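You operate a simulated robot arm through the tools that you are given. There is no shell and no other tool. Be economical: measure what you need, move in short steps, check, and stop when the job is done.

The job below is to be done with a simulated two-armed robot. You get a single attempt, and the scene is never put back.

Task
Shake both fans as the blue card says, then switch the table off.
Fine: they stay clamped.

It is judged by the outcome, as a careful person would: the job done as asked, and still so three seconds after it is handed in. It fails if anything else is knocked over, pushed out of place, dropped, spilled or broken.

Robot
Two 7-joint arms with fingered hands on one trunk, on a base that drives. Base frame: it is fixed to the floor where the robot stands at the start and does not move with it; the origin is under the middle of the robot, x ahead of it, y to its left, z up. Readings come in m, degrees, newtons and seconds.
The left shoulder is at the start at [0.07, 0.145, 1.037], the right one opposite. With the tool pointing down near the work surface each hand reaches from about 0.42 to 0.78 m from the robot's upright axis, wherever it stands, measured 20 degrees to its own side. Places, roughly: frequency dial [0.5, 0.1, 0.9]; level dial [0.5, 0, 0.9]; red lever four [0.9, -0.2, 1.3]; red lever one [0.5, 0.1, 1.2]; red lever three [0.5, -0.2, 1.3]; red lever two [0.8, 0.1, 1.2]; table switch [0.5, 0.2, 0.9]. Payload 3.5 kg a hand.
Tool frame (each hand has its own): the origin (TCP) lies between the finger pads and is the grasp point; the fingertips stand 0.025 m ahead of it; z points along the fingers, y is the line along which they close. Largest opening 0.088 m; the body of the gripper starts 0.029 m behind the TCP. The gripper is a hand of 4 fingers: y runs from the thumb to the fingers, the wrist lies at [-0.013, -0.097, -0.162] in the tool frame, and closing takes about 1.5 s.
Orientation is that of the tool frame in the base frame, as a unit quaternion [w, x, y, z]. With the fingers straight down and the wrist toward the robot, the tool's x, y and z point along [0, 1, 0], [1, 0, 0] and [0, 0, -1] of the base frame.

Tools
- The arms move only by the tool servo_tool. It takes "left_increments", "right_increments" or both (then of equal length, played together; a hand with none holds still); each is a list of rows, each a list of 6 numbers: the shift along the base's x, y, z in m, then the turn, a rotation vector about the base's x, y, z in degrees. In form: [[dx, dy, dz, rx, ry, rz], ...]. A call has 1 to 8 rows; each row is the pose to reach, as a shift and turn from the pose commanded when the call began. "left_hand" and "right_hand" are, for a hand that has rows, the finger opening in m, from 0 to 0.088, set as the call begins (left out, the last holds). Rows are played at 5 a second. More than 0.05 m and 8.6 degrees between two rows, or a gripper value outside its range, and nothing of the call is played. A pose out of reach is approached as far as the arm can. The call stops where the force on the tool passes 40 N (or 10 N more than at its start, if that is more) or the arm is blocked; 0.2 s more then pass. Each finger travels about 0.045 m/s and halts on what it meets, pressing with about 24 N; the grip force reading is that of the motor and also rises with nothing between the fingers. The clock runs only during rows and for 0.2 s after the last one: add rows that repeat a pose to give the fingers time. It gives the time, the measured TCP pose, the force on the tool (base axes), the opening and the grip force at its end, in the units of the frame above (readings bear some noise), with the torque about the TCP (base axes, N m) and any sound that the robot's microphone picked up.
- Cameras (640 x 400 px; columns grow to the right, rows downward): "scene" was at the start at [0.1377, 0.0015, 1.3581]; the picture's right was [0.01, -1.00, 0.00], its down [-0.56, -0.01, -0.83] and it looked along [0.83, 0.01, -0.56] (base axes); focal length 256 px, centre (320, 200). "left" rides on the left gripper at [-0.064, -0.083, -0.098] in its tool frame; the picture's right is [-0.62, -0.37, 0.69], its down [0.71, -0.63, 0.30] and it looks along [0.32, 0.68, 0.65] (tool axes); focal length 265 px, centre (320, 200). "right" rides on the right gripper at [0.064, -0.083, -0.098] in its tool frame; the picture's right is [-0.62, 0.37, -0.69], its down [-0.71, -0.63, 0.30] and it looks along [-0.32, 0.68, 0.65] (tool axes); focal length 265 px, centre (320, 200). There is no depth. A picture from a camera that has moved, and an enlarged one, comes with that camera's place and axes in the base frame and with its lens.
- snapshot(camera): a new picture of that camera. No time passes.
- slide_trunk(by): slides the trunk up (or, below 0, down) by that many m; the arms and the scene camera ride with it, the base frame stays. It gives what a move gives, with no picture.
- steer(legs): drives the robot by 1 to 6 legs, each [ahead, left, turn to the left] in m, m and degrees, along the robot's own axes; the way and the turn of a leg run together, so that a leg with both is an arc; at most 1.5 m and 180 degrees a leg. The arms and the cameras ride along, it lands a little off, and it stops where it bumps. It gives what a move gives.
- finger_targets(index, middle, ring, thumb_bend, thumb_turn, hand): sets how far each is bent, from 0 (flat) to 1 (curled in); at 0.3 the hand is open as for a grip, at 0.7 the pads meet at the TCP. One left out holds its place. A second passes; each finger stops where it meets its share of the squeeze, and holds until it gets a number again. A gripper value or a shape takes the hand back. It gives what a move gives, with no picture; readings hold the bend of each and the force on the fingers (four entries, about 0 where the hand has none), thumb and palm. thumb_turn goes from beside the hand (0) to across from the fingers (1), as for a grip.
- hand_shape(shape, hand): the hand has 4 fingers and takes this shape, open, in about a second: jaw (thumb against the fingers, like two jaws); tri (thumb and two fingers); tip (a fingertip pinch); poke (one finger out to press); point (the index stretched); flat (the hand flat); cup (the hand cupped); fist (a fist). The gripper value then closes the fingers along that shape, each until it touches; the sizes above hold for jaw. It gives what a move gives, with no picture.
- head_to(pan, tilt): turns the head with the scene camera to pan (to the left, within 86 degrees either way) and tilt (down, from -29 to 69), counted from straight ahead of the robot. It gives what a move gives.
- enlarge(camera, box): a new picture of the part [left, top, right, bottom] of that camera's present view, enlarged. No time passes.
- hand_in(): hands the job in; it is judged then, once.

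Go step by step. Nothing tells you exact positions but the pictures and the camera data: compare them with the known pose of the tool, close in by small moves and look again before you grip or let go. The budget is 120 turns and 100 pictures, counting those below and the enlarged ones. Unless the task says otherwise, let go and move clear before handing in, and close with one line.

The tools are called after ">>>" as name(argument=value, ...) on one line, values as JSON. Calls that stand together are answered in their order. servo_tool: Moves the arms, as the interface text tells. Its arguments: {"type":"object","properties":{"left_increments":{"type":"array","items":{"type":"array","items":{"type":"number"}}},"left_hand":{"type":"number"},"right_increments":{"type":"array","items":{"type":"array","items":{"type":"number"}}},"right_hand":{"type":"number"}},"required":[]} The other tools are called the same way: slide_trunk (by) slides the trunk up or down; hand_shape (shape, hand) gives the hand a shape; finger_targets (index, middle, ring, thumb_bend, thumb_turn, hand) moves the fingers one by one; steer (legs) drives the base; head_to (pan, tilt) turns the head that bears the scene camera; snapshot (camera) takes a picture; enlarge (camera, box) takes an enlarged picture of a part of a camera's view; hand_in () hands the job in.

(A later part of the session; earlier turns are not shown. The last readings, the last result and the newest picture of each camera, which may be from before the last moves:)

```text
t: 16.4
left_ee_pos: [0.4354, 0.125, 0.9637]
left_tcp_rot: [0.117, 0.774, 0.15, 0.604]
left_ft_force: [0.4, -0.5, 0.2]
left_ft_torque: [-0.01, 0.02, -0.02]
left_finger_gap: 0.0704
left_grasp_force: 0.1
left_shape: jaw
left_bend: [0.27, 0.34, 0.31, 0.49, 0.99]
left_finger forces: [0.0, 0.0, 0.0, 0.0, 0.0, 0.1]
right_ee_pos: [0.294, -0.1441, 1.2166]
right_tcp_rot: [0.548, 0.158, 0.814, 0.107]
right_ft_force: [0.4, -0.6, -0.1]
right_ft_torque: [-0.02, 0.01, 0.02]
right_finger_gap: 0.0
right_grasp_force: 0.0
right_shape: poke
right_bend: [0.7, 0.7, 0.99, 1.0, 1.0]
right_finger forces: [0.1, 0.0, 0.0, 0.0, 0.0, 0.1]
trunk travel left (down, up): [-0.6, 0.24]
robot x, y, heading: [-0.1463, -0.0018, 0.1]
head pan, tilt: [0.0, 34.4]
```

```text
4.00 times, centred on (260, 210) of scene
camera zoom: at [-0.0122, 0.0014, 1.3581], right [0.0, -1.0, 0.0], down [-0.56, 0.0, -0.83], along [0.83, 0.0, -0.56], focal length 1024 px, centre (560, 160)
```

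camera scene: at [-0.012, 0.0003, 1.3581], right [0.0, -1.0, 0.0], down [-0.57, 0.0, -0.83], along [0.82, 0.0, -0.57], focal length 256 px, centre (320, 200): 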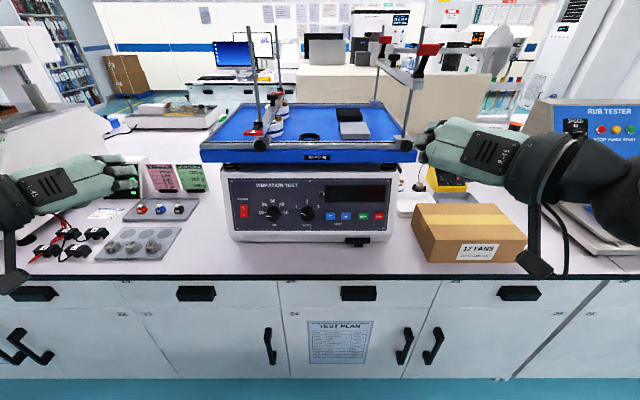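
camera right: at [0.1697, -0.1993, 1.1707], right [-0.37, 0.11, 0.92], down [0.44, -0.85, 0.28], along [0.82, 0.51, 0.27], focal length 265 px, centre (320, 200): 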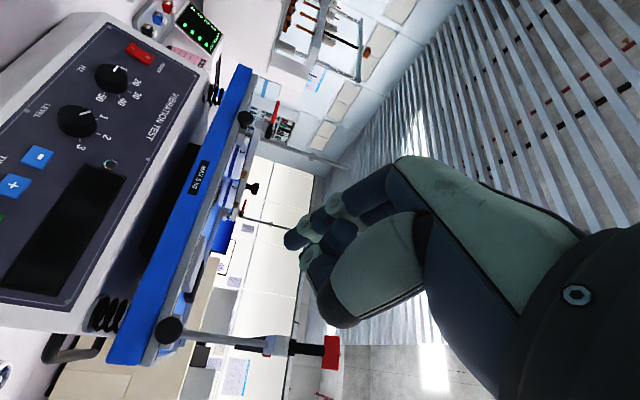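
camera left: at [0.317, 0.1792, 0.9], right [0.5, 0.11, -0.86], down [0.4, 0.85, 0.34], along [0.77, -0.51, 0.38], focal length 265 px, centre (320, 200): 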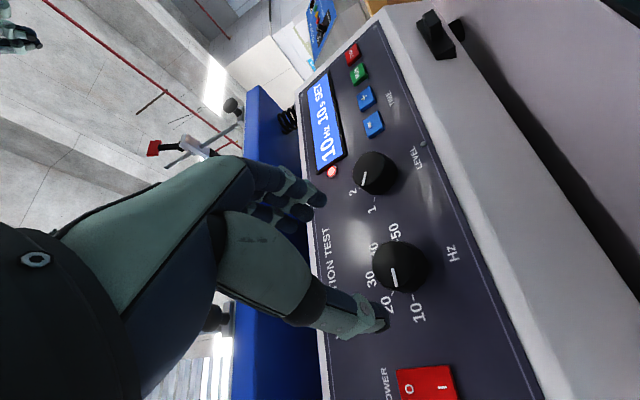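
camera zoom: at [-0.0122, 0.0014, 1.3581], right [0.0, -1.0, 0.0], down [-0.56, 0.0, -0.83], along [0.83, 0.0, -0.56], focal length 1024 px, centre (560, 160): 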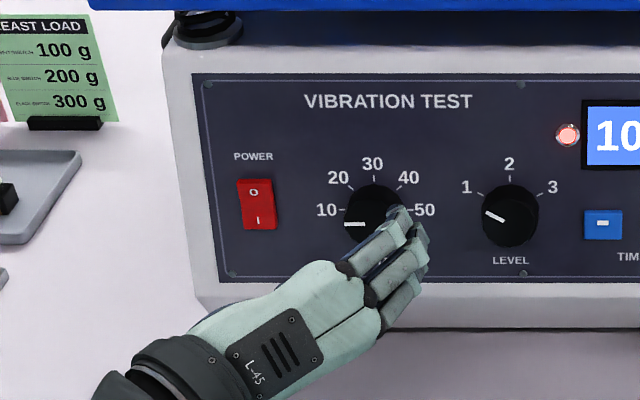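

The dial lies exactly on the tool axis. I'll advance about 67 mm along the panel normal.

>>> servo_tool(left_increments=[[0.02, 0, -0.005, 0, 0, 0], [0.04, 0, -0.01, 0, 0, 0], [0.055, 0, -0.0135, 0, 0, 0], [0.065, 0, -0.016, 0, 0, 0]])

>>> snapshot(camera="left")

>>> enlarge(camera="scene", box=[180, 160, 340, 260])

```text
t: 17.4
left_ee_pos: [0.501, 0.1256, 0.9455]
left_tcp_rot: [0.116, 0.774, 0.15, 0.605]
left_ft_force: [0.3, 0.7, 0.2]
left_ft_torque: [-0.01, -0.01, -0.03]
left_finger_gap: 0.0702
left_grasp_force: 0.0
left_shape: jaw
left_bend: [0.27, 0.34, 0.31, 0.49, 0.99]
left_finger forces: [0.0, 0.1, 0.0, 0.0, 0.1, 0.1]
right_ee_pos: [0.2956, -0.1454, 1.2173]
right_tcp_rot: [0.549, 0.159, 0.814, 0.106]
right_ft_force: [-0.2, -0.4, -0.4]
right_ft_torque: [0.01, 0.04, -0.03]
right_finger_gap: 0.0
right_grasp_force: 0.1
right_shape: poke
right_bend: [0.7, 0.7, 0.99, 1.0, 1.0]
right_finger forces: [0.0, 0.0, 0.0, 0.0, 0.0, 0.0]
trunk travel left (down, up): [-0.6, 0.24]
robot x, y, heading: [-0.1511, -0.0011, -0.0]
head pan, tilt: [0.0, 34.4]
```

```text
63 pictures are left
camera left: at [0.3828, 0.1795, 0.881], right [0.5, 0.11, -0.86], down [0.4, 0.85, 0.34], along [0.77, -0.51, 0.38], focal length 265 px, centre (320, 200)
```

left: 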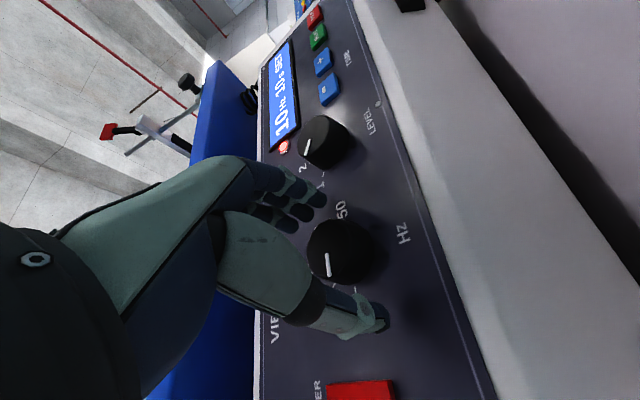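

```text
4.00 times, centred on (260, 210) of scene
camera zoom: at [-0.0116, 0.0003, 1.358], right [0.0, -1.0, 0.0], down [-0.57, 0.0, -0.82], along [0.82, 0.0, -0.57], focal length 1024 px, centre (560, 160)
```

zoom: 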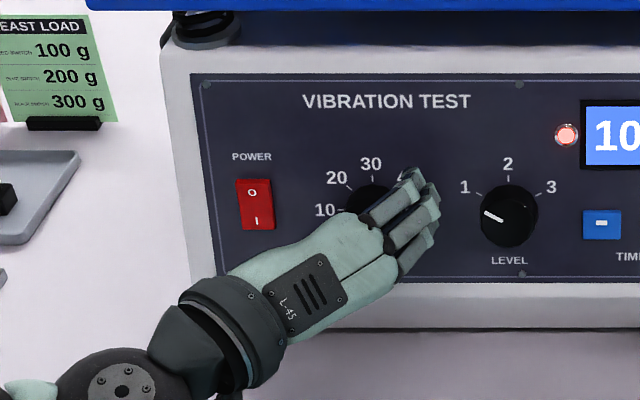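

The knob sits between thumb and fingers; close on it.

>>> servo_tool(left_increments=[[0.004, 0, -0.001, 0, 0, 0], [0.004, 0, -0.001, 0, 0, 0], [0.004, 0, -0.001, 0, 0, 0], [0.004, 0, -0.001, 0, 0, 0], [0.004, 0, -0.001, 0, 0, 0], [0.004, 0, -0.001, 0, 0, 0], [0.004, 0, -0.001, 0, 0, 0]], left_hand=0.02)

>>> snapshot(camera="left")

```text
t: 18.9
left_ee_pos: [0.5052, 0.1252, 0.9441]
left_tcp_rot: [0.117, 0.774, 0.15, 0.604]
left_ft_force: [-1.9, -0.9, -2.0]
left_ft_torque: [0.05, 0.04, -0.06]
left_finger_gap: 0.0296
left_grasp_force: 23.8
left_shape: jaw
left_bend: [0.74, 0.49, 0.54, 0.75, 1.0]
left_finger forces: [12.0, 7.5, 0.0, 0.0, 20.5, 0.1]
right_ee_pos: [0.2959, -0.1461, 1.2176]
right_tcp_rot: [0.548, 0.16, 0.814, 0.107]
right_ft_force: [-1.2, -0.1, 0.0]
right_ft_torque: [0.01, 0.02, -0.02]
right_finger_gap: 0.0
right_grasp_force: 0.0
right_shape: poke
right_bend: [0.7, 0.7, 0.99, 1.0, 1.0]
right_finger forces: [0.1, 0.0, 0.0, 0.1, 0.0, 0.0]
trunk travel left (down, up): [-0.6, 0.24]
robot x, y, heading: [-0.1499, -0.0031, -0.1]
head pan, tilt: [0.0, 34.4]
```

```text
61 pictures are left
camera left: at [0.387, 0.1797, 0.8801], right [0.5, 0.11, -0.86], down [0.4, 0.85, 0.34], along [0.77, -0.51, 0.38], focal length 265 px, centre (320, 200)
```

left: 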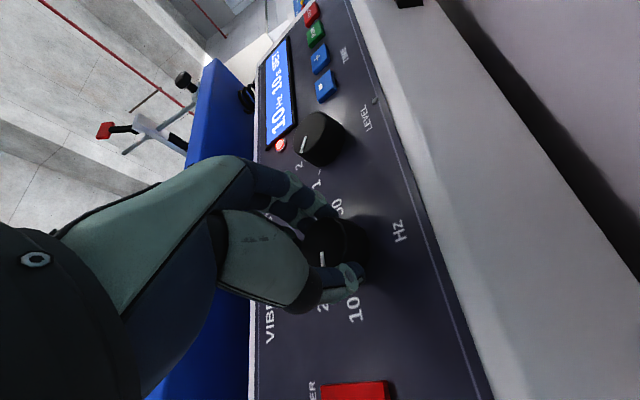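

Gripped, with thumb and two fingers on the knob. I'll turn it about 40° clockwise around the tool axis and read the display.

>>> servo_tool(left_increments=[[0, 0, 0, 7.78, 0, -1.89], [0, 0, 0, 15.55, 0, -3.78], [0, 0, 0, 23.3, 0, -5.66], [0, 0, 0, 31.1, 0, -7.55], [0, 0, 0, 38.9, 0, -9.4]])

>>> snapshot(camera="left")

>>> enlarge(camera="scene", box=[220, 165, 400, 255])

```text
t: 20.1
left_ee_pos: [0.5056, 0.1264, 0.9457]
left_tcp_rot: [-0.101, 0.777, -0.123, 0.609]
left_ft_force: [2.1, 5.4, 4.2]
left_ft_torque: [-0.02, -0.12, 0.13]
left_finger_gap: 0.0289
left_grasp_force: 24.0
left_shape: jaw
left_bend: [0.74, 0.5, 0.54, 0.75, 1.0]
left_finger forces: [10.1, 7.4, 0.0, 0.1, 23.9, 0.0]
right_ee_pos: [0.295, -0.1451, 1.2173]
right_tcp_rot: [0.549, 0.159, 0.814, 0.108]
right_ft_force: [0.3, -0.8, 0.4]
right_ft_torque: [-0.01, -0.03, 0.01]
right_finger_gap: 0.0
right_grasp_force: 0.1
right_shape: poke
right_bend: [0.7, 0.7, 0.99, 1.0, 1.0]
right_finger forces: [0.0, 0.1, 0.0, 0.0, 0.0, 0.0]
trunk travel left (down, up): [-0.6, 0.24]
robot x, y, heading: [-0.1494, -0.001, -0.0]
head pan, tilt: [0.0, 34.4]
```

```text
60 pictures are left
camera left: at [0.4001, 0.2263, 0.9352], right [0.56, 0.55, -0.62], down [0.5, 0.38, 0.78], along [0.66, -0.75, -0.07], focal length 265 px, centre (320, 200)
```

left: 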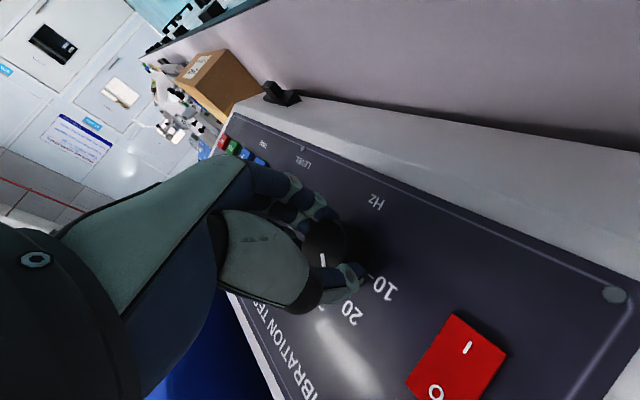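

```text
3.56 times, centred on (310, 210) of scene
camera zoom: at [-0.0123, 0.0009, 1.3581], right [0.0, -1.0, 0.0], down [-0.56, 0.0, -0.83], along [0.83, 0.0, -0.56], focal length 910 px, centre (356, 164)
```

zoom: 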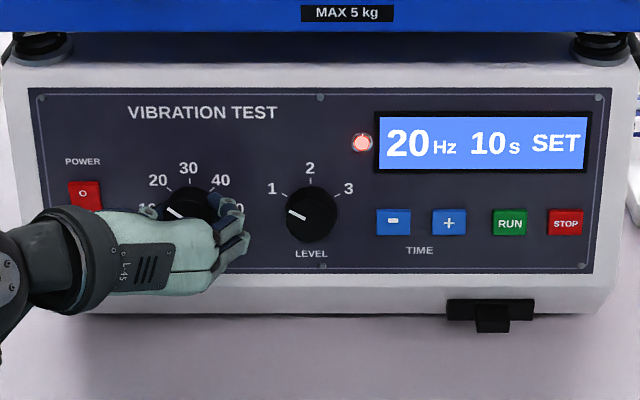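

The display reads 20 Hz. I'll turn a few degrees more to centre it, release, and back off.

>>> servo_tool(left_increments=[[0, 0, 0, 3.9, 0, -0.94], [0, 0, 0, 3.9, 0, -0.94]])

>>> servo_tool(left_increments=[[0, 0, 0, 0, 0, 0], [0, 0, 0, 0, 0, 0], [0, 0, 0, 0, 0, 0], [0, 0, 0, 0, 0, 0], [0, 0, 0, 0, 0, 0], [-0.03, 0, 0.007, 0, 0, 0], [-0.07, 0, 0.017, 0, 0, 0]], left_hand=0.07)

>>> enlarge(camera="scene", box=[220, 165, 400, 255])

```text
t: 20.8
left_ee_pos: [0.5049, 0.1266, 0.9446]
left_tcp_rot: [-0.12, 0.773, -0.149, 0.605]
left_ft_force: [3.6, 5.5, 5.0]
left_ft_torque: [0.05, -0.13, 0.12]
left_finger_gap: 0.0289
left_grasp_force: 23.9
left_shape: jaw
left_bend: [0.74, 0.5, 0.54, 0.74, 1.0]
left_finger forces: [9.5, 7.4, 0.0, 0.1, 24.1, 0.0]
right_ee_pos: [0.2947, -0.1441, 1.2181]
right_tcp_rot: [0.549, 0.159, 0.814, 0.107]
right_ft_force: [1.1, -0.4, 0.2]
right_ft_torque: [0.02, 0.01, 0.01]
right_finger_gap: 0.0
right_grasp_force: 0.0
right_shape: poke
right_bend: [0.7, 0.7, 0.99, 1.0, 1.0]
right_finger forces: [0.0, 0.0, 0.0, 0.0, 0.0, 0.0]
trunk travel left (down, up): [-0.6, 0.24]
robot x, y, heading: [-0.1525, -0.0015, 0.1]
head pan, tilt: [0.0, 34.4]
```

```text
t: 22.4
left_ee_pos: [0.435, 0.124, 0.9639]
left_tcp_rot: [-0.12, 0.773, -0.149, 0.605]
left_ft_force: [0.2, 0.5, -0.2]
left_ft_torque: [0.0, 0.0, -0.02]
left_finger_gap: 0.0697
left_grasp_force: 0.0
left_shape: jaw
left_bend: [0.27, 0.34, 0.32, 0.5, 0.99]
left_finger forces: [0.0, 0.0, 0.0, 0.0, 0.0, 0.0]
right_ee_pos: [0.2923, -0.146, 1.219]
right_tcp_rot: [0.549, 0.159, 0.813, 0.107]
right_ft_force: [-0.5, -0.5, 0.6]
right_ft_torque: [0.0, -0.03, 0.0]
right_finger_gap: 0.0001
right_grasp_force: 0.1
right_shape: poke
right_bend: [0.7, 0.7, 0.99, 1.0, 1.0]
right_finger forces: [0.0, 0.0, 0.1, 0.1, 0.0, 0.1]
trunk travel left (down, up): [-0.6, 0.24]
robot x, y, heading: [-0.1425, -0.0028, -0.1]
head pan, tilt: [0.0, 34.4]
```

```text
3.56 times, centred on (310, 210) of scene
camera zoom: at [-0.014, -0.0001, 1.3583], right [0.0, -1.0, 0.0], down [-0.56, 0.0, -0.83], along [0.83, 0.0, -0.56], focal length 910 px, centre (356, 164)
```

zoom: 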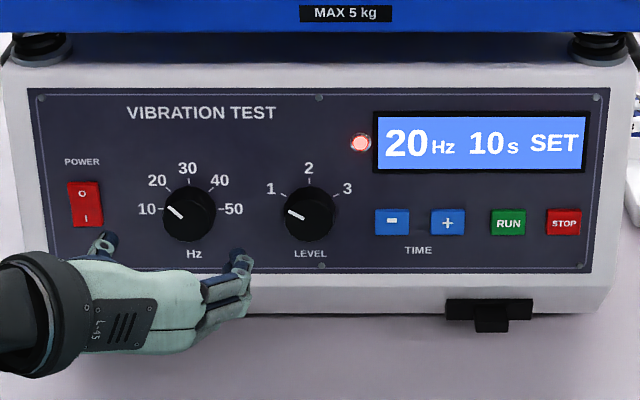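

Hz is set. Next is the level dial: move 90 mm right and roll the hand back for a long turn.

>>> servo_tool(left_increments=[[0, -0.013, 0, -7.92, 0, 1.92], [0, -0.026, 0, -15.84, 0, 3.84], [0, -0.039, 0, -23.76, 0, 5.76], [0, -0.052, 0, -31.68, 0, 7.68], [0, -0.065, 0, -39.6, 0, 9.6], [0, -0.078, 0, -47.5, 0, 11.5], [0, -0.089, 0, -55.4, 0, 13.4]])

>>> snapshot(camera="left")

```text
t: 23.9
left_ee_pos: [0.4355, 0.0367, 0.9628]
left_tcp_rot: [0.186, 0.751, 0.237, 0.587]
left_ft_force: [-0.3, -0.9, 0.7]
left_ft_torque: [0.0, -0.01, -0.02]
left_finger_gap: 0.0696
left_grasp_force: 0.2
left_shape: jaw
left_bend: [0.27, 0.34, 0.32, 0.5, 0.99]
left_finger forces: [0.1, 0.0, 0.1, 0.0, 0.1, 0.1]
right_ee_pos: [0.2957, -0.1466, 1.2174]
right_tcp_rot: [0.548, 0.158, 0.814, 0.107]
right_ft_force: [0.5, 0.6, 0.5]
right_ft_torque: [0.01, -0.02, 0.03]
right_finger_gap: 0.0
right_grasp_force: 0.0
right_shape: poke
right_bend: [0.7, 0.7, 0.99, 1.0, 1.0]
right_finger forces: [0.0, 0.0, 0.0, 0.0, 0.0, 0.0]
trunk travel left (down, up): [-0.6, 0.24]
robot x, y, heading: [-0.1491, 0.0016, -0.0]
head pan, tilt: [0.0, 34.4]
```

```text
57 pictures are left
camera left: at [0.3156, 0.0691, 0.888], right [0.5, -0.06, -0.87], down [0.35, 0.93, 0.14], along [0.79, -0.37, 0.48], focal length 265 px, centre (320, 200)
```

left: 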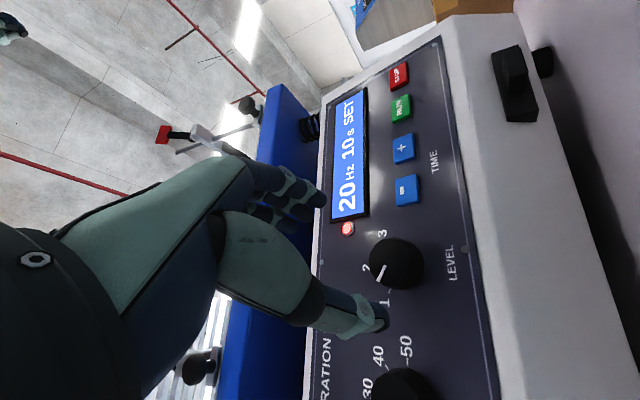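

Aligned again. Advance and grip.

>>> servo_tool(left_increments=[[0.02, 0, -0.005, 0, 0, 0], [0.04, 0, -0.01, 0, 0, 0], [0.06, 0, -0.0145, 0, 0, 0], [0.069, 0, -0.017, 0, 0, 0]])

>>> servo_tool(left_increments=[[0, 0, 0, 0, 0, 0], [0, 0, 0, 0, 0, 0], [0, 0, 0, 0, 0, 0], [0, 0, 0, 0, 0, 0], [0, 0, 0, 0, 0, 0], [0, 0, 0, 0, 0, 0], [0, 0, 0, 0, 0, 0]], left_hand=0.02)

>>> servo_tool(left_increments=[[0, 0, 0, 7.78, 0, -1.89], [0, 0, 0, 15.55, 0, -3.78], [0, 0, 0, 23.3, 0, -5.66], [0, 0, 0, 31.1, 0, -7.55], [0, 0, 0, 38.9, 0, -9.4], [0, 0, 0, 46.7, 0, -11.3], [0, 0, 0, 54.4, 0, -13.2], [0, 0, 0, 62.2, 0, -15.1]])

>>> snapshot(camera="left")

>>> enlarge(camera="scene", box=[220, 165, 400, 255])

```text
t: 24.9
left_ee_pos: [0.5042, 0.0365, 0.944]
left_tcp_rot: [0.185, 0.752, 0.236, 0.588]
left_ft_force: [-0.5, -0.3, -0.1]
left_ft_torque: [-0.01, -0.01, -0.03]
left_finger_gap: 0.0698
left_grasp_force: 0.0
left_shape: jaw
left_bend: [0.27, 0.34, 0.32, 0.5, 0.99]
left_finger forces: [0.1, 0.1, 0.0, 0.0, 0.0, 0.1]
right_ee_pos: [0.295, -0.1441, 1.2177]
right_tcp_rot: [0.548, 0.16, 0.814, 0.107]
right_ft_force: [1.0, -0.7, -1.0]
right_ft_torque: [-0.01, 0.02, 0.01]
right_finger_gap: 0.0
right_grasp_force: 0.0
right_shape: poke
right_bend: [0.7, 0.7, 0.99, 1.0, 1.0]
right_finger forces: [0.1, 0.0, 0.0, 0.0, 0.1, 0.0]
trunk travel left (down, up): [-0.6, 0.24]
robot x, y, heading: [-0.1468, 0.0002, 0.1]
head pan, tilt: [0.0, 34.4]
```

```text
t: 26.6
left_ee_pos: [0.5052, 0.0351, 0.9447]
left_tcp_rot: [0.185, 0.752, 0.236, 0.587]
left_ft_force: [-0.6, -2.9, 2.0]
left_ft_torque: [0.0, -0.12, -0.12]
left_finger_gap: 0.0293
left_grasp_force: 23.6
left_shape: jaw
left_bend: [0.74, 0.49, 0.56, 0.75, 1.0]
left_finger forces: [14.1, 9.3, 0.1, 0.0, 19.9, 0.0]
right_ee_pos: [0.2952, -0.1472, 1.2189]
right_tcp_rot: [0.549, 0.159, 0.814, 0.108]
right_ft_force: [0.2, 0.2, 0.3]
right_ft_torque: [0.01, -0.02, -0.01]
right_finger_gap: 0.0002
right_grasp_force: 0.0
right_shape: poke
right_bend: [0.7, 0.7, 0.99, 1.0, 1.0]
right_finger forces: [0.0, 0.0, 0.0, 0.0, 0.1, 0.0]
trunk travel left (down, up): [-0.6, 0.24]
robot x, y, heading: [-0.1499, 0.0008, 0.2]
head pan, tilt: [0.0, 34.4]
```

```text
t: 28.4
left_ee_pos: [0.5042, 0.0448, 0.9402]
left_tcp_rot: [-0.155, 0.769, -0.184, 0.592]
left_ft_force: [-4.2, -17.4, 17.4]
left_ft_torque: [-0.21, -0.28, -0.53]
left_finger_gap: 0.0284
left_grasp_force: 23.6
left_shape: jaw
left_bend: [0.74, 0.45, 0.44, 0.75, 1.0]
left_finger forces: [8.2, 12.4, 7.8, 0.1, 20.1, 0.0]
right_ee_pos: [0.2917, -0.15, 1.2195]
right_tcp_rot: [0.55, 0.16, 0.813, 0.108]
right_ft_force: [-0.2, -0.1, 0.5]
right_ft_torque: [0.0, 0.02, -0.02]
right_finger_gap: 0.0003
right_grasp_force: 0.1
right_shape: poke
right_bend: [0.7, 0.7, 0.99, 1.0, 1.0]
right_finger forces: [0.0, 0.1, 0.0, 0.1, 0.0, 0.1]
trunk travel left (down, up): [-0.6, 0.24]
robot x, y, heading: [-0.1489, 0.0013, -0.1]
head pan, tilt: [0.0, 34.4]
```

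```text
56 pictures are left
camera left: at [0.4018, 0.1482, 0.9481], right [0.56, 0.63, -0.54], down [0.52, 0.23, 0.82], along [0.64, -0.74, -0.2], focal length 265 px, centre (320, 200)
```

left: 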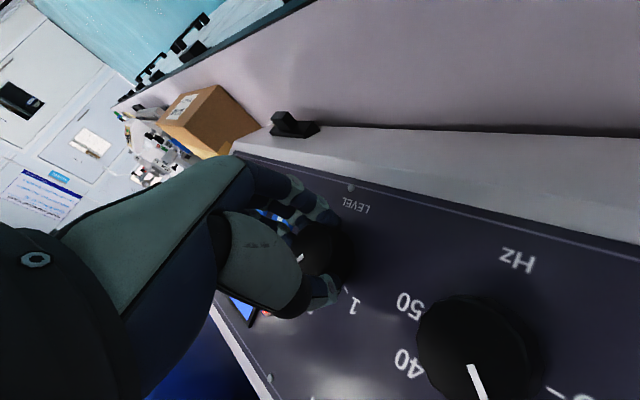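

```text
3.56 times, centred on (310, 210) of scene
camera zoom: at [-0.0161, -0.0034, 1.3587], right [0.0, -1.0, 0.0], down [-0.56, 0.0, -0.83], along [0.83, 0.0, -0.56], focal length 910 px, centre (356, 164)
```

zoom: 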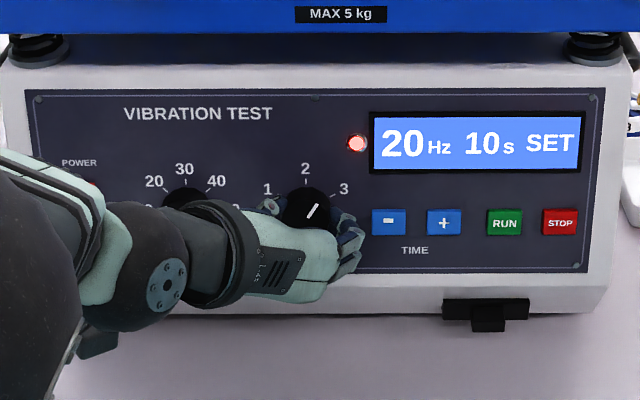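

The pointer went past 2 toward 3, but the arm is straining near its limit. I'll release, back off and look before regripping.

>>> servo_tool(left_increments=[[0, 0, 0, 0, 0, 0], [0, 0, 0, 0, 0, 0], [0, 0, 0, 0, 0, 0], [0, 0, 0, 0, 0, 0], [0, 0, 0, 0, 0, 0], [-0.03, 0, 0.007, 0, 0, 0], [-0.07, 0, 0.017, 0, 0, 0]], left_hand=0.07)

>>> servo_tool(left_increments=[[0, 0, 0, -7.92, 0, 1.92], [0, 0, 0, -15.84, 0, 3.84], [0, 0, 0, -23.76, 0, 5.76], [0, 0, 0, -31.68, 0, 7.68], [0, 0, 0, -39.6, 0, 9.6], [0, 0, 0, -47.5, 0, 11.5]])

>>> snapshot(camera="left")

>>> enlarge(camera="scene", box=[220, 165, 400, 255])

```text
t: 29.9
left_ee_pos: [0.4247, 0.0517, 0.8465]
left_tcp_rot: [-0.137, 0.829, -0.192, 0.508]
left_ft_force: [0.0, 0.4, -0.1]
left_ft_torque: [-0.01, -0.02, 0.0]
left_finger_gap: 0.0698
left_grasp_force: 0.1
left_shape: jaw
left_bend: [0.27, 0.34, 0.32, 0.5, 0.99]
left_finger forces: [0.0, 0.0, 0.0, 0.0, 0.0, 0.1]
right_ee_pos: [0.295, -0.1463, 1.2177]
right_tcp_rot: [0.548, 0.159, 0.814, 0.107]
right_ft_force: [0.5, 0.7, 0.2]
right_ft_torque: [-0.02, -0.02, 0.0]
right_finger_gap: 0.0001
right_grasp_force: 0.1
right_shape: poke
right_bend: [0.7, 0.7, 0.99, 1.0, 1.0]
right_finger forces: [0.0, 0.0, 0.0, 0.0, 0.1, 0.0]
trunk travel left (down, up): [-0.6, 0.24]
robot x, y, heading: [-0.1499, -0.0003, 0.2]
head pan, tilt: [0.0, 34.4]
stopped in row 7 (left hand): the arm was blocked; the commanded pose is now the measured one
```

```text
t: 31.3
left_ee_pos: [0.4244, 0.0496, 0.8453]
left_tcp_rot: [0.159, 0.828, 0.108, 0.527]
left_ft_force: [0.2, 0.0, 0.2]
left_ft_torque: [0.0, 0.02, -0.01]
left_finger_gap: 0.0697
left_grasp_force: 0.2
left_shape: jaw
left_bend: [0.27, 0.34, 0.32, 0.5, 0.99]
left_finger forces: [0.0, 0.0, 0.0, 0.0, 0.1, 0.0]
right_ee_pos: [0.2952, -0.1445, 1.2167]
right_tcp_rot: [0.548, 0.16, 0.814, 0.106]
right_ft_force: [-0.1, 0.3, 0.5]
right_ft_torque: [0.01, 0.02, -0.02]
right_finger_gap: 0.0
right_grasp_force: 0.1
right_shape: poke
right_bend: [0.7, 0.7, 0.99, 1.0, 1.0]
right_finger forces: [0.0, 0.0, 0.1, 0.0, 0.1, 0.0]
trunk travel left (down, up): [-0.6, 0.24]
robot x, y, heading: [-0.1514, 0.0012, -0.1]
head pan, tilt: [0.0, 34.4]
```

```text
54 pictures are left
camera left: at [0.3069, 0.1211, 0.7996], right [0.36, 0.02, -0.93], down [0.57, 0.78, 0.24], along [0.74, -0.62, 0.27], focal length 265 px, centre (320, 200)
```

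left: 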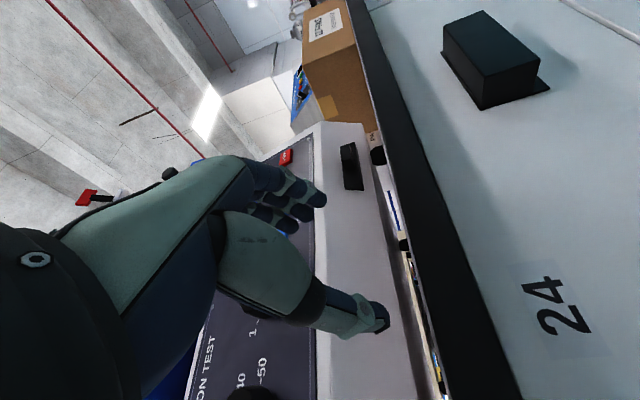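

```text
3.56 times, centred on (310, 210) of scene
camera zoom: at [-0.0114, 0.0009, 1.358], right [0.0, -1.0, 0.0], down [-0.57, 0.0, -0.82], along [0.82, 0.0, -0.57], focal length 910 px, centre (356, 164)
```

zoom: 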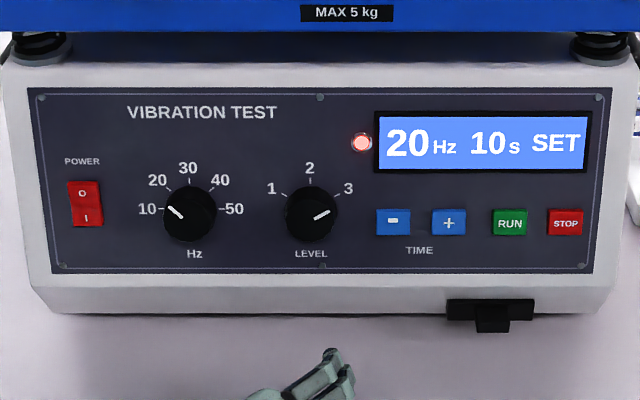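

The level pointer now stands exactly at 3 (it detented over on release). The arm sagged low but touched nothing. I'll raise the left hand and park it to the left, and shape the right hand to poke.

>>> servo_tool(left_increments=[[-0.03, 0.01, 0.02, 0, 0, 0], [-0.05, 0.03, 0.06, 0, 0, 0], [-0.06, 0.07, 0.1, 0, 0, 0], [-0.06, 0.11, 0.13, 0, 0, 0], [-0.06, 0.15, 0.14, 0, 0, 0], [-0.06, 0.19, 0.14, 0, 0, 0]])

>>> finger_targets(hand="right", index=0.4, middle=1, ring=1, thumb_bend=1, thumb_turn=1)

>>> servo_tool(right_increments=[[0.0, 0.0, -0.045, 0, 0, 0], [0.0, 0.0, -0.09, 0, 0, 0], [0.01, 0.01, -0.135, 0, 0, 0], [0.025, 0.015, -0.18, 0, 0, 0], [0.045, 0.025, -0.22, 0, 0, 0], [0.07, 0.035, -0.25, 0, 0, 0], [0.1, 0.04, -0.265, 0, 0, 0]])

>>> snapshot(camera="scene")

>>> snapshot(camera="right")

```text
refused: row 3 steps farther than a row can; nothing moved
```

```text
t: 32.3
left_ee_pos: [0.4247, 0.0492, 0.8453]
left_tcp_rot: [0.157, 0.828, 0.106, 0.528]
left_ft_force: [-0.7, 0.5, 0.2]
left_ft_torque: [-0.01, -0.01, 0.0]
left_finger_gap: 0.0698
left_grasp_force: 0.0
left_shape: jaw
left_bend: [0.27, 0.34, 0.32, 0.5, 0.99]
left_finger forces: [0.0, 0.1, 0.1, 0.0, 0.0, 0.0]
right_ee_pos: [0.2947, -0.1454, 1.2177]
right_tcp_rot: [0.549, 0.16, 0.814, 0.106]
right_ft_force: [0.0, -1.2, -0.6]
right_ft_torque: [0.0, 0.0, 0.01]
right_finger_gap: 0.0194
right_grasp_force: 0.1
right_shape: fingers
right_bend: [0.33, 1.0, 1.0, 1.0, 1.0]
right_finger forces: [0.1, 0.1, 0.1, 0.0, 0.0, 0.1]
trunk travel left (down, up): [-0.6, 0.24]
robot x, y, heading: [-0.1492, 0.0017, -0.0]
head pan, tilt: [0.0, 34.4]
```

```text
t: 33.9
left_ee_pos: [0.4249, 0.0501, 0.8466]
left_tcp_rot: [0.158, 0.828, 0.106, 0.527]
left_ft_force: [-0.2, 0.5, -0.5]
left_ft_torque: [-0.03, 0.02, -0.02]
left_finger_gap: 0.07
left_grasp_force: 0.0
left_shape: jaw
left_bend: [0.27, 0.34, 0.32, 0.5, 0.99]
left_finger forces: [0.1, 0.0, 0.1, 0.1, 0.0, 0.1]
right_ee_pos: [0.3972, -0.1034, 0.9515]
right_tcp_rot: [0.549, 0.159, 0.814, 0.107]
right_ft_force: [-1.4, -0.4, 0.2]
right_ft_torque: [-0.01, -0.01, 0.02]
right_finger_gap: 0.0193
right_grasp_force: 0.0
right_shape: fingers
right_bend: [0.33, 1.0, 1.0, 1.0, 1.0]
right_finger forces: [0.1, 0.1, 0.1, 0.0, 0.0, 0.1]
trunk travel left (down, up): [-0.6, 0.24]
robot x, y, heading: [-0.1483, -0.0026, -0.2]
head pan, tilt: [0.0, 34.4]
```

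```text
52 pictures are left
camera scene: at [-0.0107, 0.0009, 1.3579], right [0.0, -1.0, 0.0], down [-0.57, 0.0, -0.82], along [0.82, 0.0, -0.57], focal length 256 px, centre (320, 200)
```

scene: 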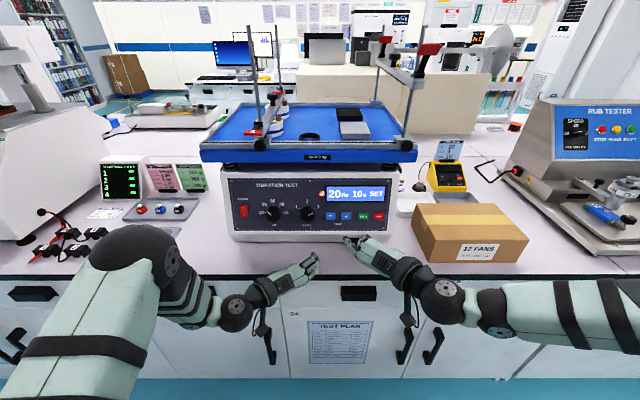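

```text
51 pictures are left
camera right: at [0.2711, -0.1574, 0.9055], right [-0.37, 0.11, 0.92], down [0.44, -0.85, 0.28], along [0.82, 0.51, 0.27], focal length 265 px, centre (320, 200)
```

right: 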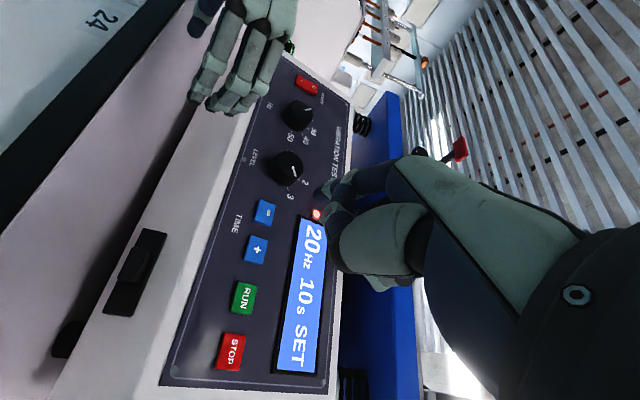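

The left move was refused for one oversized step. I'll redo it more slowly and locate the right fingertip.

>>> servo_tool(left_increments=[[-0.03, 0.01, 0.02, 0, 0, 0], [-0.05, 0.02, 0.05, 0, 0, 0], [-0.06, 0.04, 0.09, 0, 0, 0], [-0.06, 0.07, 0.12, 0, 0, 0], [-0.06, 0.11, 0.13, 0, 0, 0], [-0.06, 0.15, 0.13, 0, 0, 0], [-0.06, 0.19, 0.13, 0, 0, 0]])

>>> enlarge(camera="scene", box=[300, 170, 420, 260])

>>> enlarge(camera="right", box=[220, 140, 420, 290])

```text
t: 35.5
left_ee_pos: [0.3642, 0.243, 0.977]
left_tcp_rot: [0.158, 0.828, 0.107, 0.527]
left_ft_force: [-0.2, 0.7, 0.0]
left_ft_torque: [-0.03, 0.01, 0.0]
left_finger_gap: 0.0696
left_grasp_force: 0.1
left_shape: jaw
left_bend: [0.27, 0.34, 0.32, 0.5, 0.99]
left_finger forces: [0.0, 0.0, 0.0, 0.0, 0.0, 0.0]
right_ee_pos: [0.3952, -0.1021, 0.9535]
right_tcp_rot: [0.549, 0.158, 0.814, 0.107]
right_ft_force: [0.7, 0.6, 0.7]
right_ft_torque: [-0.01, 0.0, -0.02]
right_finger_gap: 0.0191
right_grasp_force: 0.1
right_shape: fingers
right_bend: [0.33, 1.0, 1.0, 1.0, 1.0]
right_finger forces: [0.1, 0.0, 0.1, 0.0, 0.0, 0.1]
trunk travel left (down, up): [-0.6, 0.24]
robot x, y, heading: [-0.1493, -0.0007, -0.1]
head pan, tilt: [0.0, 34.4]
```

```text
4.44 times, centred on (360, 215) of scene
camera zoom: at [-0.0123, 0.0018, 1.3581], right [0.0, -1.0, 0.0], down [-0.56, 0.0, -0.83], along [0.83, 0.0, -0.56], focal length 1138 px, centre (142, 133)
```

zoom: 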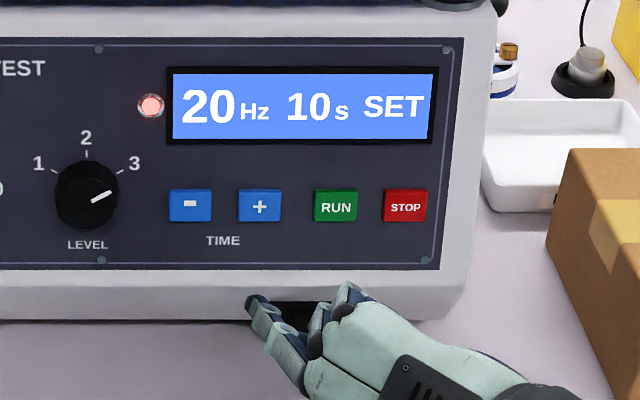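

```text
2.67 times, centred on (320, 215) of right
camera zoom: at [0.2699, -0.1568, 0.9066], right [-0.37, 0.11, 0.92], down [0.44, -0.85, 0.28], along [0.82, 0.51, 0.27], focal length 708 px, centre (320, 160)
```

zoom: 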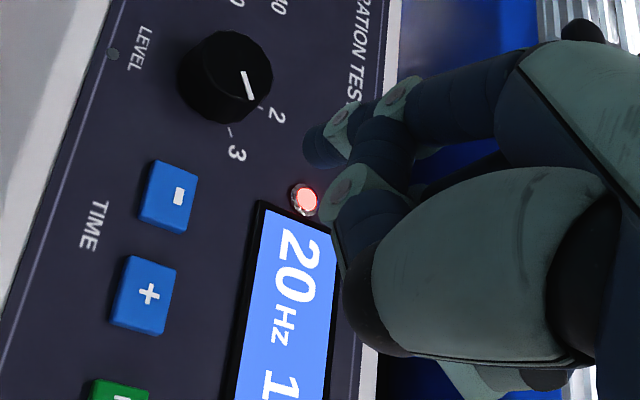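

The right tip is at about (0.425, −0.056, 0.955). I'll approach the "+" button and press once.

>>> servo_tool(right_increments=[[0.04, -0.0135, -0.01, 0, 0, 0], [0.07, -0.0135, -0.015, 0, 0, 0], [0.085, -0.0135, -0.019, 0, 0, 0], [0.092, -0.0135, -0.0205, 0, 0, 0], [0.098, -0.0135, -0.022, 0, 0, 0]])

>>> enlarge(camera="scene", box=[300, 170, 420, 260])

```text
t: 36.7
left_ee_pos: [0.3652, 0.2417, 0.9766]
left_tcp_rot: [0.157, 0.828, 0.106, 0.527]
left_ft_force: [-0.3, 1.2, 0.5]
left_ft_torque: [0.0, -0.02, 0.0]
left_finger_gap: 0.0698
left_grasp_force: 0.0
left_shape: jaw
left_bend: [0.27, 0.34, 0.32, 0.5, 0.99]
left_finger forces: [0.1, 0.0, 0.0, 0.0, 0.0, 0.0]
right_ee_pos: [0.4938, -0.1177, 0.931]
right_tcp_rot: [0.549, 0.158, 0.814, 0.107]
right_ft_force: [0.0, -0.2, 0.2]
right_ft_torque: [0.01, 0.05, 0.0]
right_finger_gap: 0.0193
right_grasp_force: 0.1
right_shape: fingers
right_bend: [0.33, 1.0, 1.0, 1.0, 1.0]
right_finger forces: [0.1, 0.0, 0.1, 0.0, 0.0, 0.0]
trunk travel left (down, up): [-0.6, 0.24]
robot x, y, heading: [-0.1511, -0.0001, -0.1]
head pan, tilt: [0.0, 34.4]
```

```text
4.44 times, centred on (360, 215) of scene
camera zoom: at [-0.0118, 0.0004, 1.358], right [0.0, -1.0, 0.0], down [-0.57, 0.0, -0.82], along [0.82, 0.0, -0.57], focal length 1138 px, centre (142, 133)
```

zoom: 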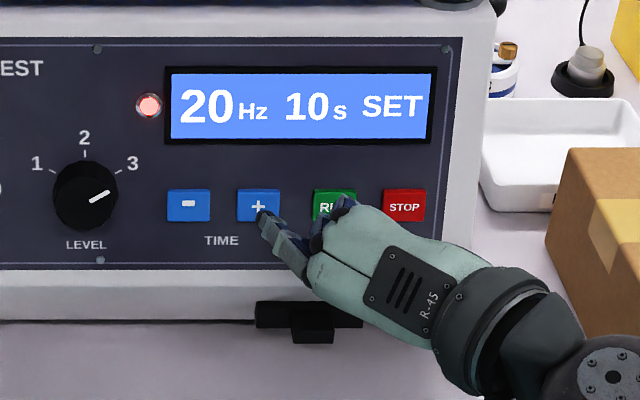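

Just short of contact and on target. I'll press a little further and return.

>>> servo_tool(right_increments=[[0.004, 0.001, 0.002, 0, 0, 0], [0.008, 0.001, 0.002, 0, 0, 0], [0.012, 0.001, 0.001, 0, 0, 0]])

>>> enlarge(camera="scene", box=[300, 170, 420, 260])

```text
t: 37.5
left_ee_pos: [0.364, 0.242, 0.9777]
left_tcp_rot: [0.158, 0.828, 0.107, 0.528]
left_ft_force: [-1.0, -1.0, 0.0]
left_ft_torque: [0.0, 0.01, 0.02]
left_finger_gap: 0.0697
left_grasp_force: 0.0
left_shape: jaw
left_bend: [0.27, 0.34, 0.32, 0.5, 0.99]
left_finger forces: [0.0, 0.0, 0.0, 0.0, 0.1, 0.0]
right_ee_pos: [0.5037, -0.1183, 0.9322]
right_tcp_rot: [0.548, 0.159, 0.814, 0.108]
right_ft_force: [-0.3, 0.0, 0.4]
right_ft_torque: [0.0, 0.0, 0.07]
right_finger_gap: 0.0191
right_grasp_force: 0.5
right_shape: fingers
right_bend: [0.33, 1.0, 1.0, 1.0, 1.0]
right_finger forces: [1.7, 0.1, 0.1, 0.0, 0.1, 0.0]
trunk travel left (down, up): [-0.6, 0.24]
robot x, y, heading: [-0.1482, 0.0, -0.2]
head pan, tilt: [0.0, 34.4]
heard: click
```

```text
4.44 times, centred on (360, 215) of scene
camera zoom: at [-0.0124, 0.0003, 1.3581], right [0.0, -1.0, 0.0], down [-0.56, 0.0, -0.83], along [0.83, 0.0, -0.56], focal length 1138 px, centre (142, 133)
```

zoom: 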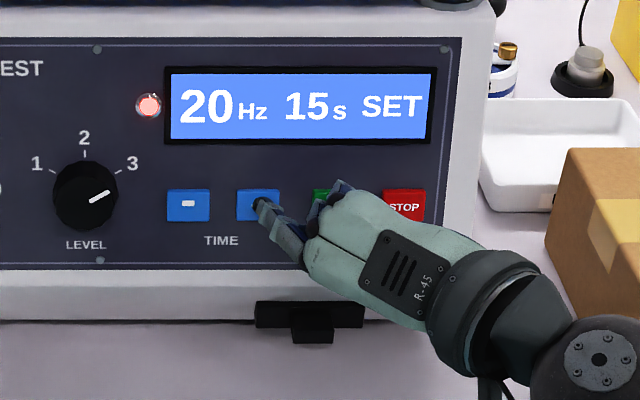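

The time is set to 15 s. I'll withdraw the right finger, then look at both clamp levers from the left before starting the run.

>>> servo_tool(right_increments=[[-0.02, 0, 0.004, 0, 0, 0], [-0.045, 0, 0.01, 0, 0, 0]])

>>> servo_tool(left_increments=[[-0.02, 0.02, 0.04, 0, 3, 0], [-0.04, 0.04, 0.075, 0, 6, 0], [-0.05, 0.06, 0.115, 0, 10, 0], [-0.05, 0.07, 0.16, 0, 15, 0], [-0.05, 0.07, 0.205, 0, 20, 0], [-0.05, 0.07, 0.25, 0, 25, 0]])

>>> snapshot(camera="left")

>>> enlarge(camera="scene", box=[225, 75, 305, 155])

```text
t: 38.1
left_ee_pos: [0.3631, 0.2409, 0.9785]
left_tcp_rot: [0.158, 0.828, 0.106, 0.527]
left_ft_force: [-0.2, 0.1, 0.7]
left_ft_torque: [-0.02, -0.03, 0.04]
left_finger_gap: 0.0699
left_grasp_force: 0.2
left_shape: jaw
left_bend: [0.27, 0.34, 0.32, 0.5, 0.99]
left_finger forces: [0.0, 0.0, 0.1, 0.0, 0.1, 0.0]
right_ee_pos: [0.4594, -0.1193, 0.9411]
right_tcp_rot: [0.549, 0.158, 0.814, 0.108]
right_ft_force: [0.3, -0.5, -0.1]
right_ft_torque: [0.02, -0.01, 0.0]
right_finger_gap: 0.0192
right_grasp_force: 0.1
right_shape: fingers
right_bend: [0.33, 1.0, 1.0, 0.99, 1.0]
right_finger forces: [0.0, 0.0, 0.0, 0.0, 0.0, 0.0]
trunk travel left (down, up): [-0.6, 0.24]
robot x, y, heading: [-0.1539, -0.0028, -0.4]
head pan, tilt: [0.0, 34.4]
```

```text
t: 39.5
left_ee_pos: [0.3283, 0.3103, 1.2276]
left_tcp_rot: [0.131, 0.923, 0.138, 0.335]
left_ft_force: [0.1, -0.5, 0.3]
left_ft_torque: [0.01, 0.02, -0.01]
left_finger_gap: 0.0697
left_grasp_force: 0.0
left_shape: jaw
left_bend: [0.27, 0.34, 0.32, 0.5, 0.99]
left_finger forces: [0.1, 0.0, 0.0, 0.0, 0.0, 0.0]
left hand out of reach, approached as far as the arm can: row 5, 6
right_ee_pos: [0.4609, -0.1195, 0.9397]
right_tcp_rot: [0.549, 0.159, 0.814, 0.106]
right_ft_force: [-0.3, -0.6, -0.5]
right_ft_torque: [-0.02, 0.0, 0.0]
right_finger_gap: 0.0191
right_grasp_force: 0.0
right_shape: fingers
right_bend: [0.33, 1.0, 1.0, 0.99, 1.0]
right_finger forces: [0.1, 0.0, 0.0, 0.0, 0.1, 0.0]
trunk travel left (down, up): [-0.6, 0.24]
robot x, y, heading: [-0.1479, -0.0017, 0.0]
head pan, tilt: [0.0, 34.4]
```

```text
46 pictures are left
camera left: at [0.2011, 0.3816, 1.2359], right [-0.07, 0.03, -1.0], down [0.62, 0.78, -0.02], along [0.78, -0.62, -0.07], focal length 265 px, centre (320, 200)
```

left: 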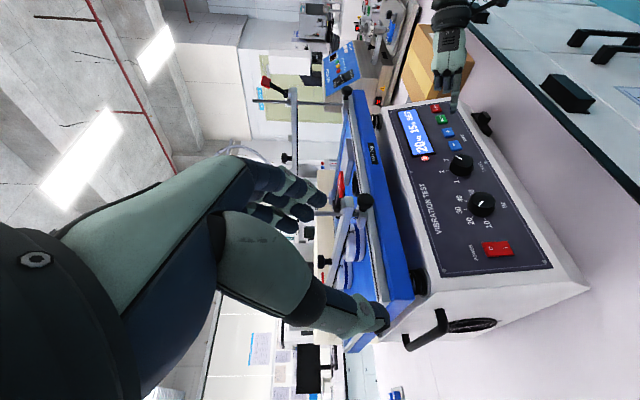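

```text
5.00 times, centred on (265, 115) of scene
camera zoom: at [-0.012, 0.0008, 1.358], right [0.0, -1.0, 0.0], down [-0.57, 0.0, -0.82], along [0.82, 0.0, -0.57], focal length 1280 px, centre (595, 625)
```

zoom: 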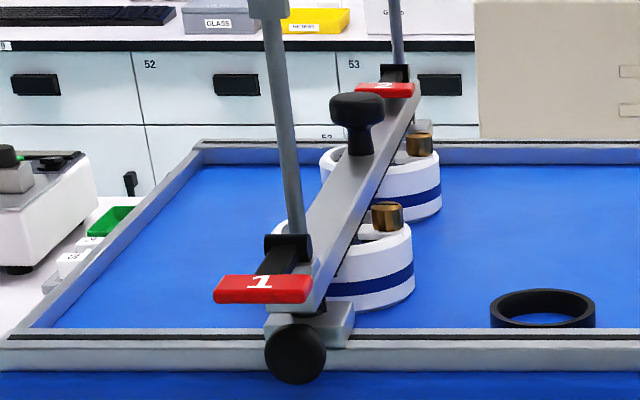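

>>> enlarge(camera="left", box=[300, 130, 420, 330])

>>> enlarge(camera="left", box=[310, 160, 400, 270])

```text
2.00 times, centred on (360, 230) of left
camera zoom: at [0.2011, 0.3816, 1.2359], right [-0.07, 0.03, -1.0], down [0.62, 0.78, -0.02], along [0.78, -0.62, -0.07], focal length 531 px, centre (240, 140)
```

zoom: 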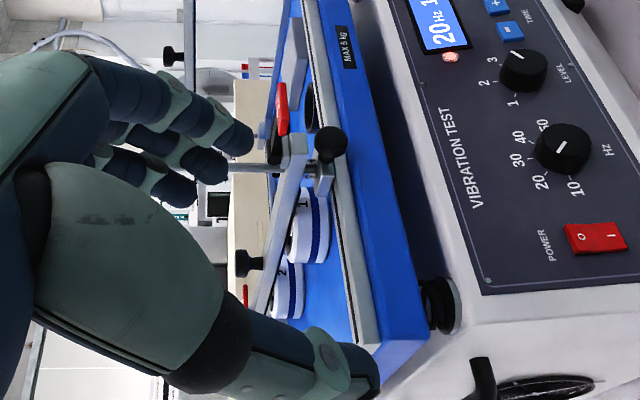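

```text
3.64 times, centred on (355, 215) of left
camera zoom: at [0.2011, 0.3816, 1.2359], right [-0.07, 0.03, -1.0], down [0.62, 0.78, -0.02], along [0.78, -0.62, -0.07], focal length 965 px, centre (193, 146)
```

zoom: 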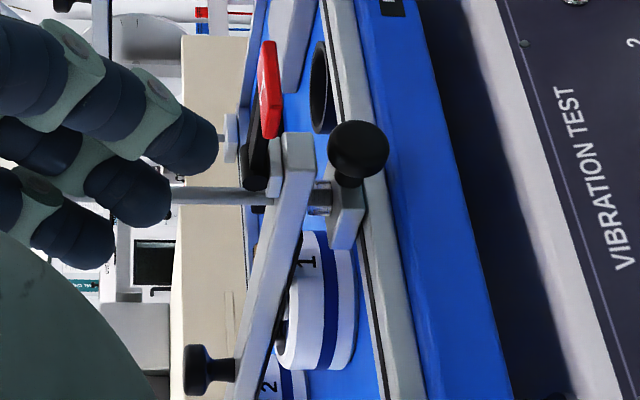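

Both levers are down and the bar is level and seated on fans 1 and 2, so they are clamped. Settings are 20 Hz, level 3, 15 s. Now I press RUN.

>>> servo_tool(right_increments=[[0, -0.043, 0, 0, 0, 0], [0.025, -0.043, -0.003, 0, 0, 0], [0.035, -0.043, -0.006, 0, 0, 0], [0.041, -0.043, -0.0075, 0, 0, 0], [0.046, -0.043, -0.008, 0, 0, 0], [0.02, -0.043, -0.003, 0, 0, 0], [-0.01, -0.043, 0.003, 0, 0, 0]])

>>> enlarge(camera="scene", box=[220, 165, 400, 255])

```text
t: 41.1
left_ee_pos: [0.3277, 0.3103, 1.2283]
left_tcp_rot: [0.131, 0.923, 0.138, 0.336]
left_ft_force: [-0.4, -0.8, 0.2]
left_ft_torque: [-0.03, 0.01, 0.0]
left_finger_gap: 0.0697
left_grasp_force: 0.0
left_shape: jaw
left_bend: [0.27, 0.34, 0.32, 0.5, 0.99]
left_finger forces: [0.1, 0.0, 0.0, 0.1, 0.0, 0.0]
right_ee_pos: [0.4483, -0.1619, 0.9451]
right_tcp_rot: [0.549, 0.159, 0.814, 0.108]
right_ft_force: [0.2, -0.3, 0.6]
right_ft_torque: [0.0, -0.04, -0.04]
right_finger_gap: 0.019
right_grasp_force: 0.0
right_shape: fingers
right_bend: [0.33, 1.0, 1.0, 0.99, 1.0]
right_finger forces: [0.1, 0.1, 0.1, 0.0, 0.0, 0.0]
trunk travel left (down, up): [-0.6, 0.24]
robot x, y, heading: [-0.1505, 0.0015, -0.1]
head pan, tilt: [0.0, 34.4]
heard: click
```

```text
3.56 times, centred on (310, 210) of scene
camera zoom: at [-0.0131, 0.0003, 1.3582], right [0.0, -1.0, 0.0], down [-0.56, 0.0, -0.83], along [0.83, 0.0, -0.56], focal length 910 px, centre (356, 164)
```

zoom: 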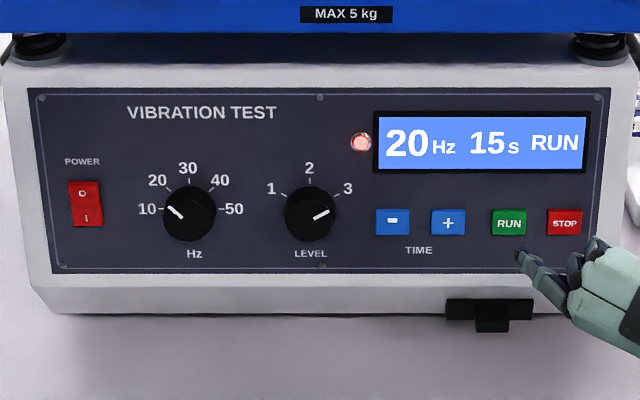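

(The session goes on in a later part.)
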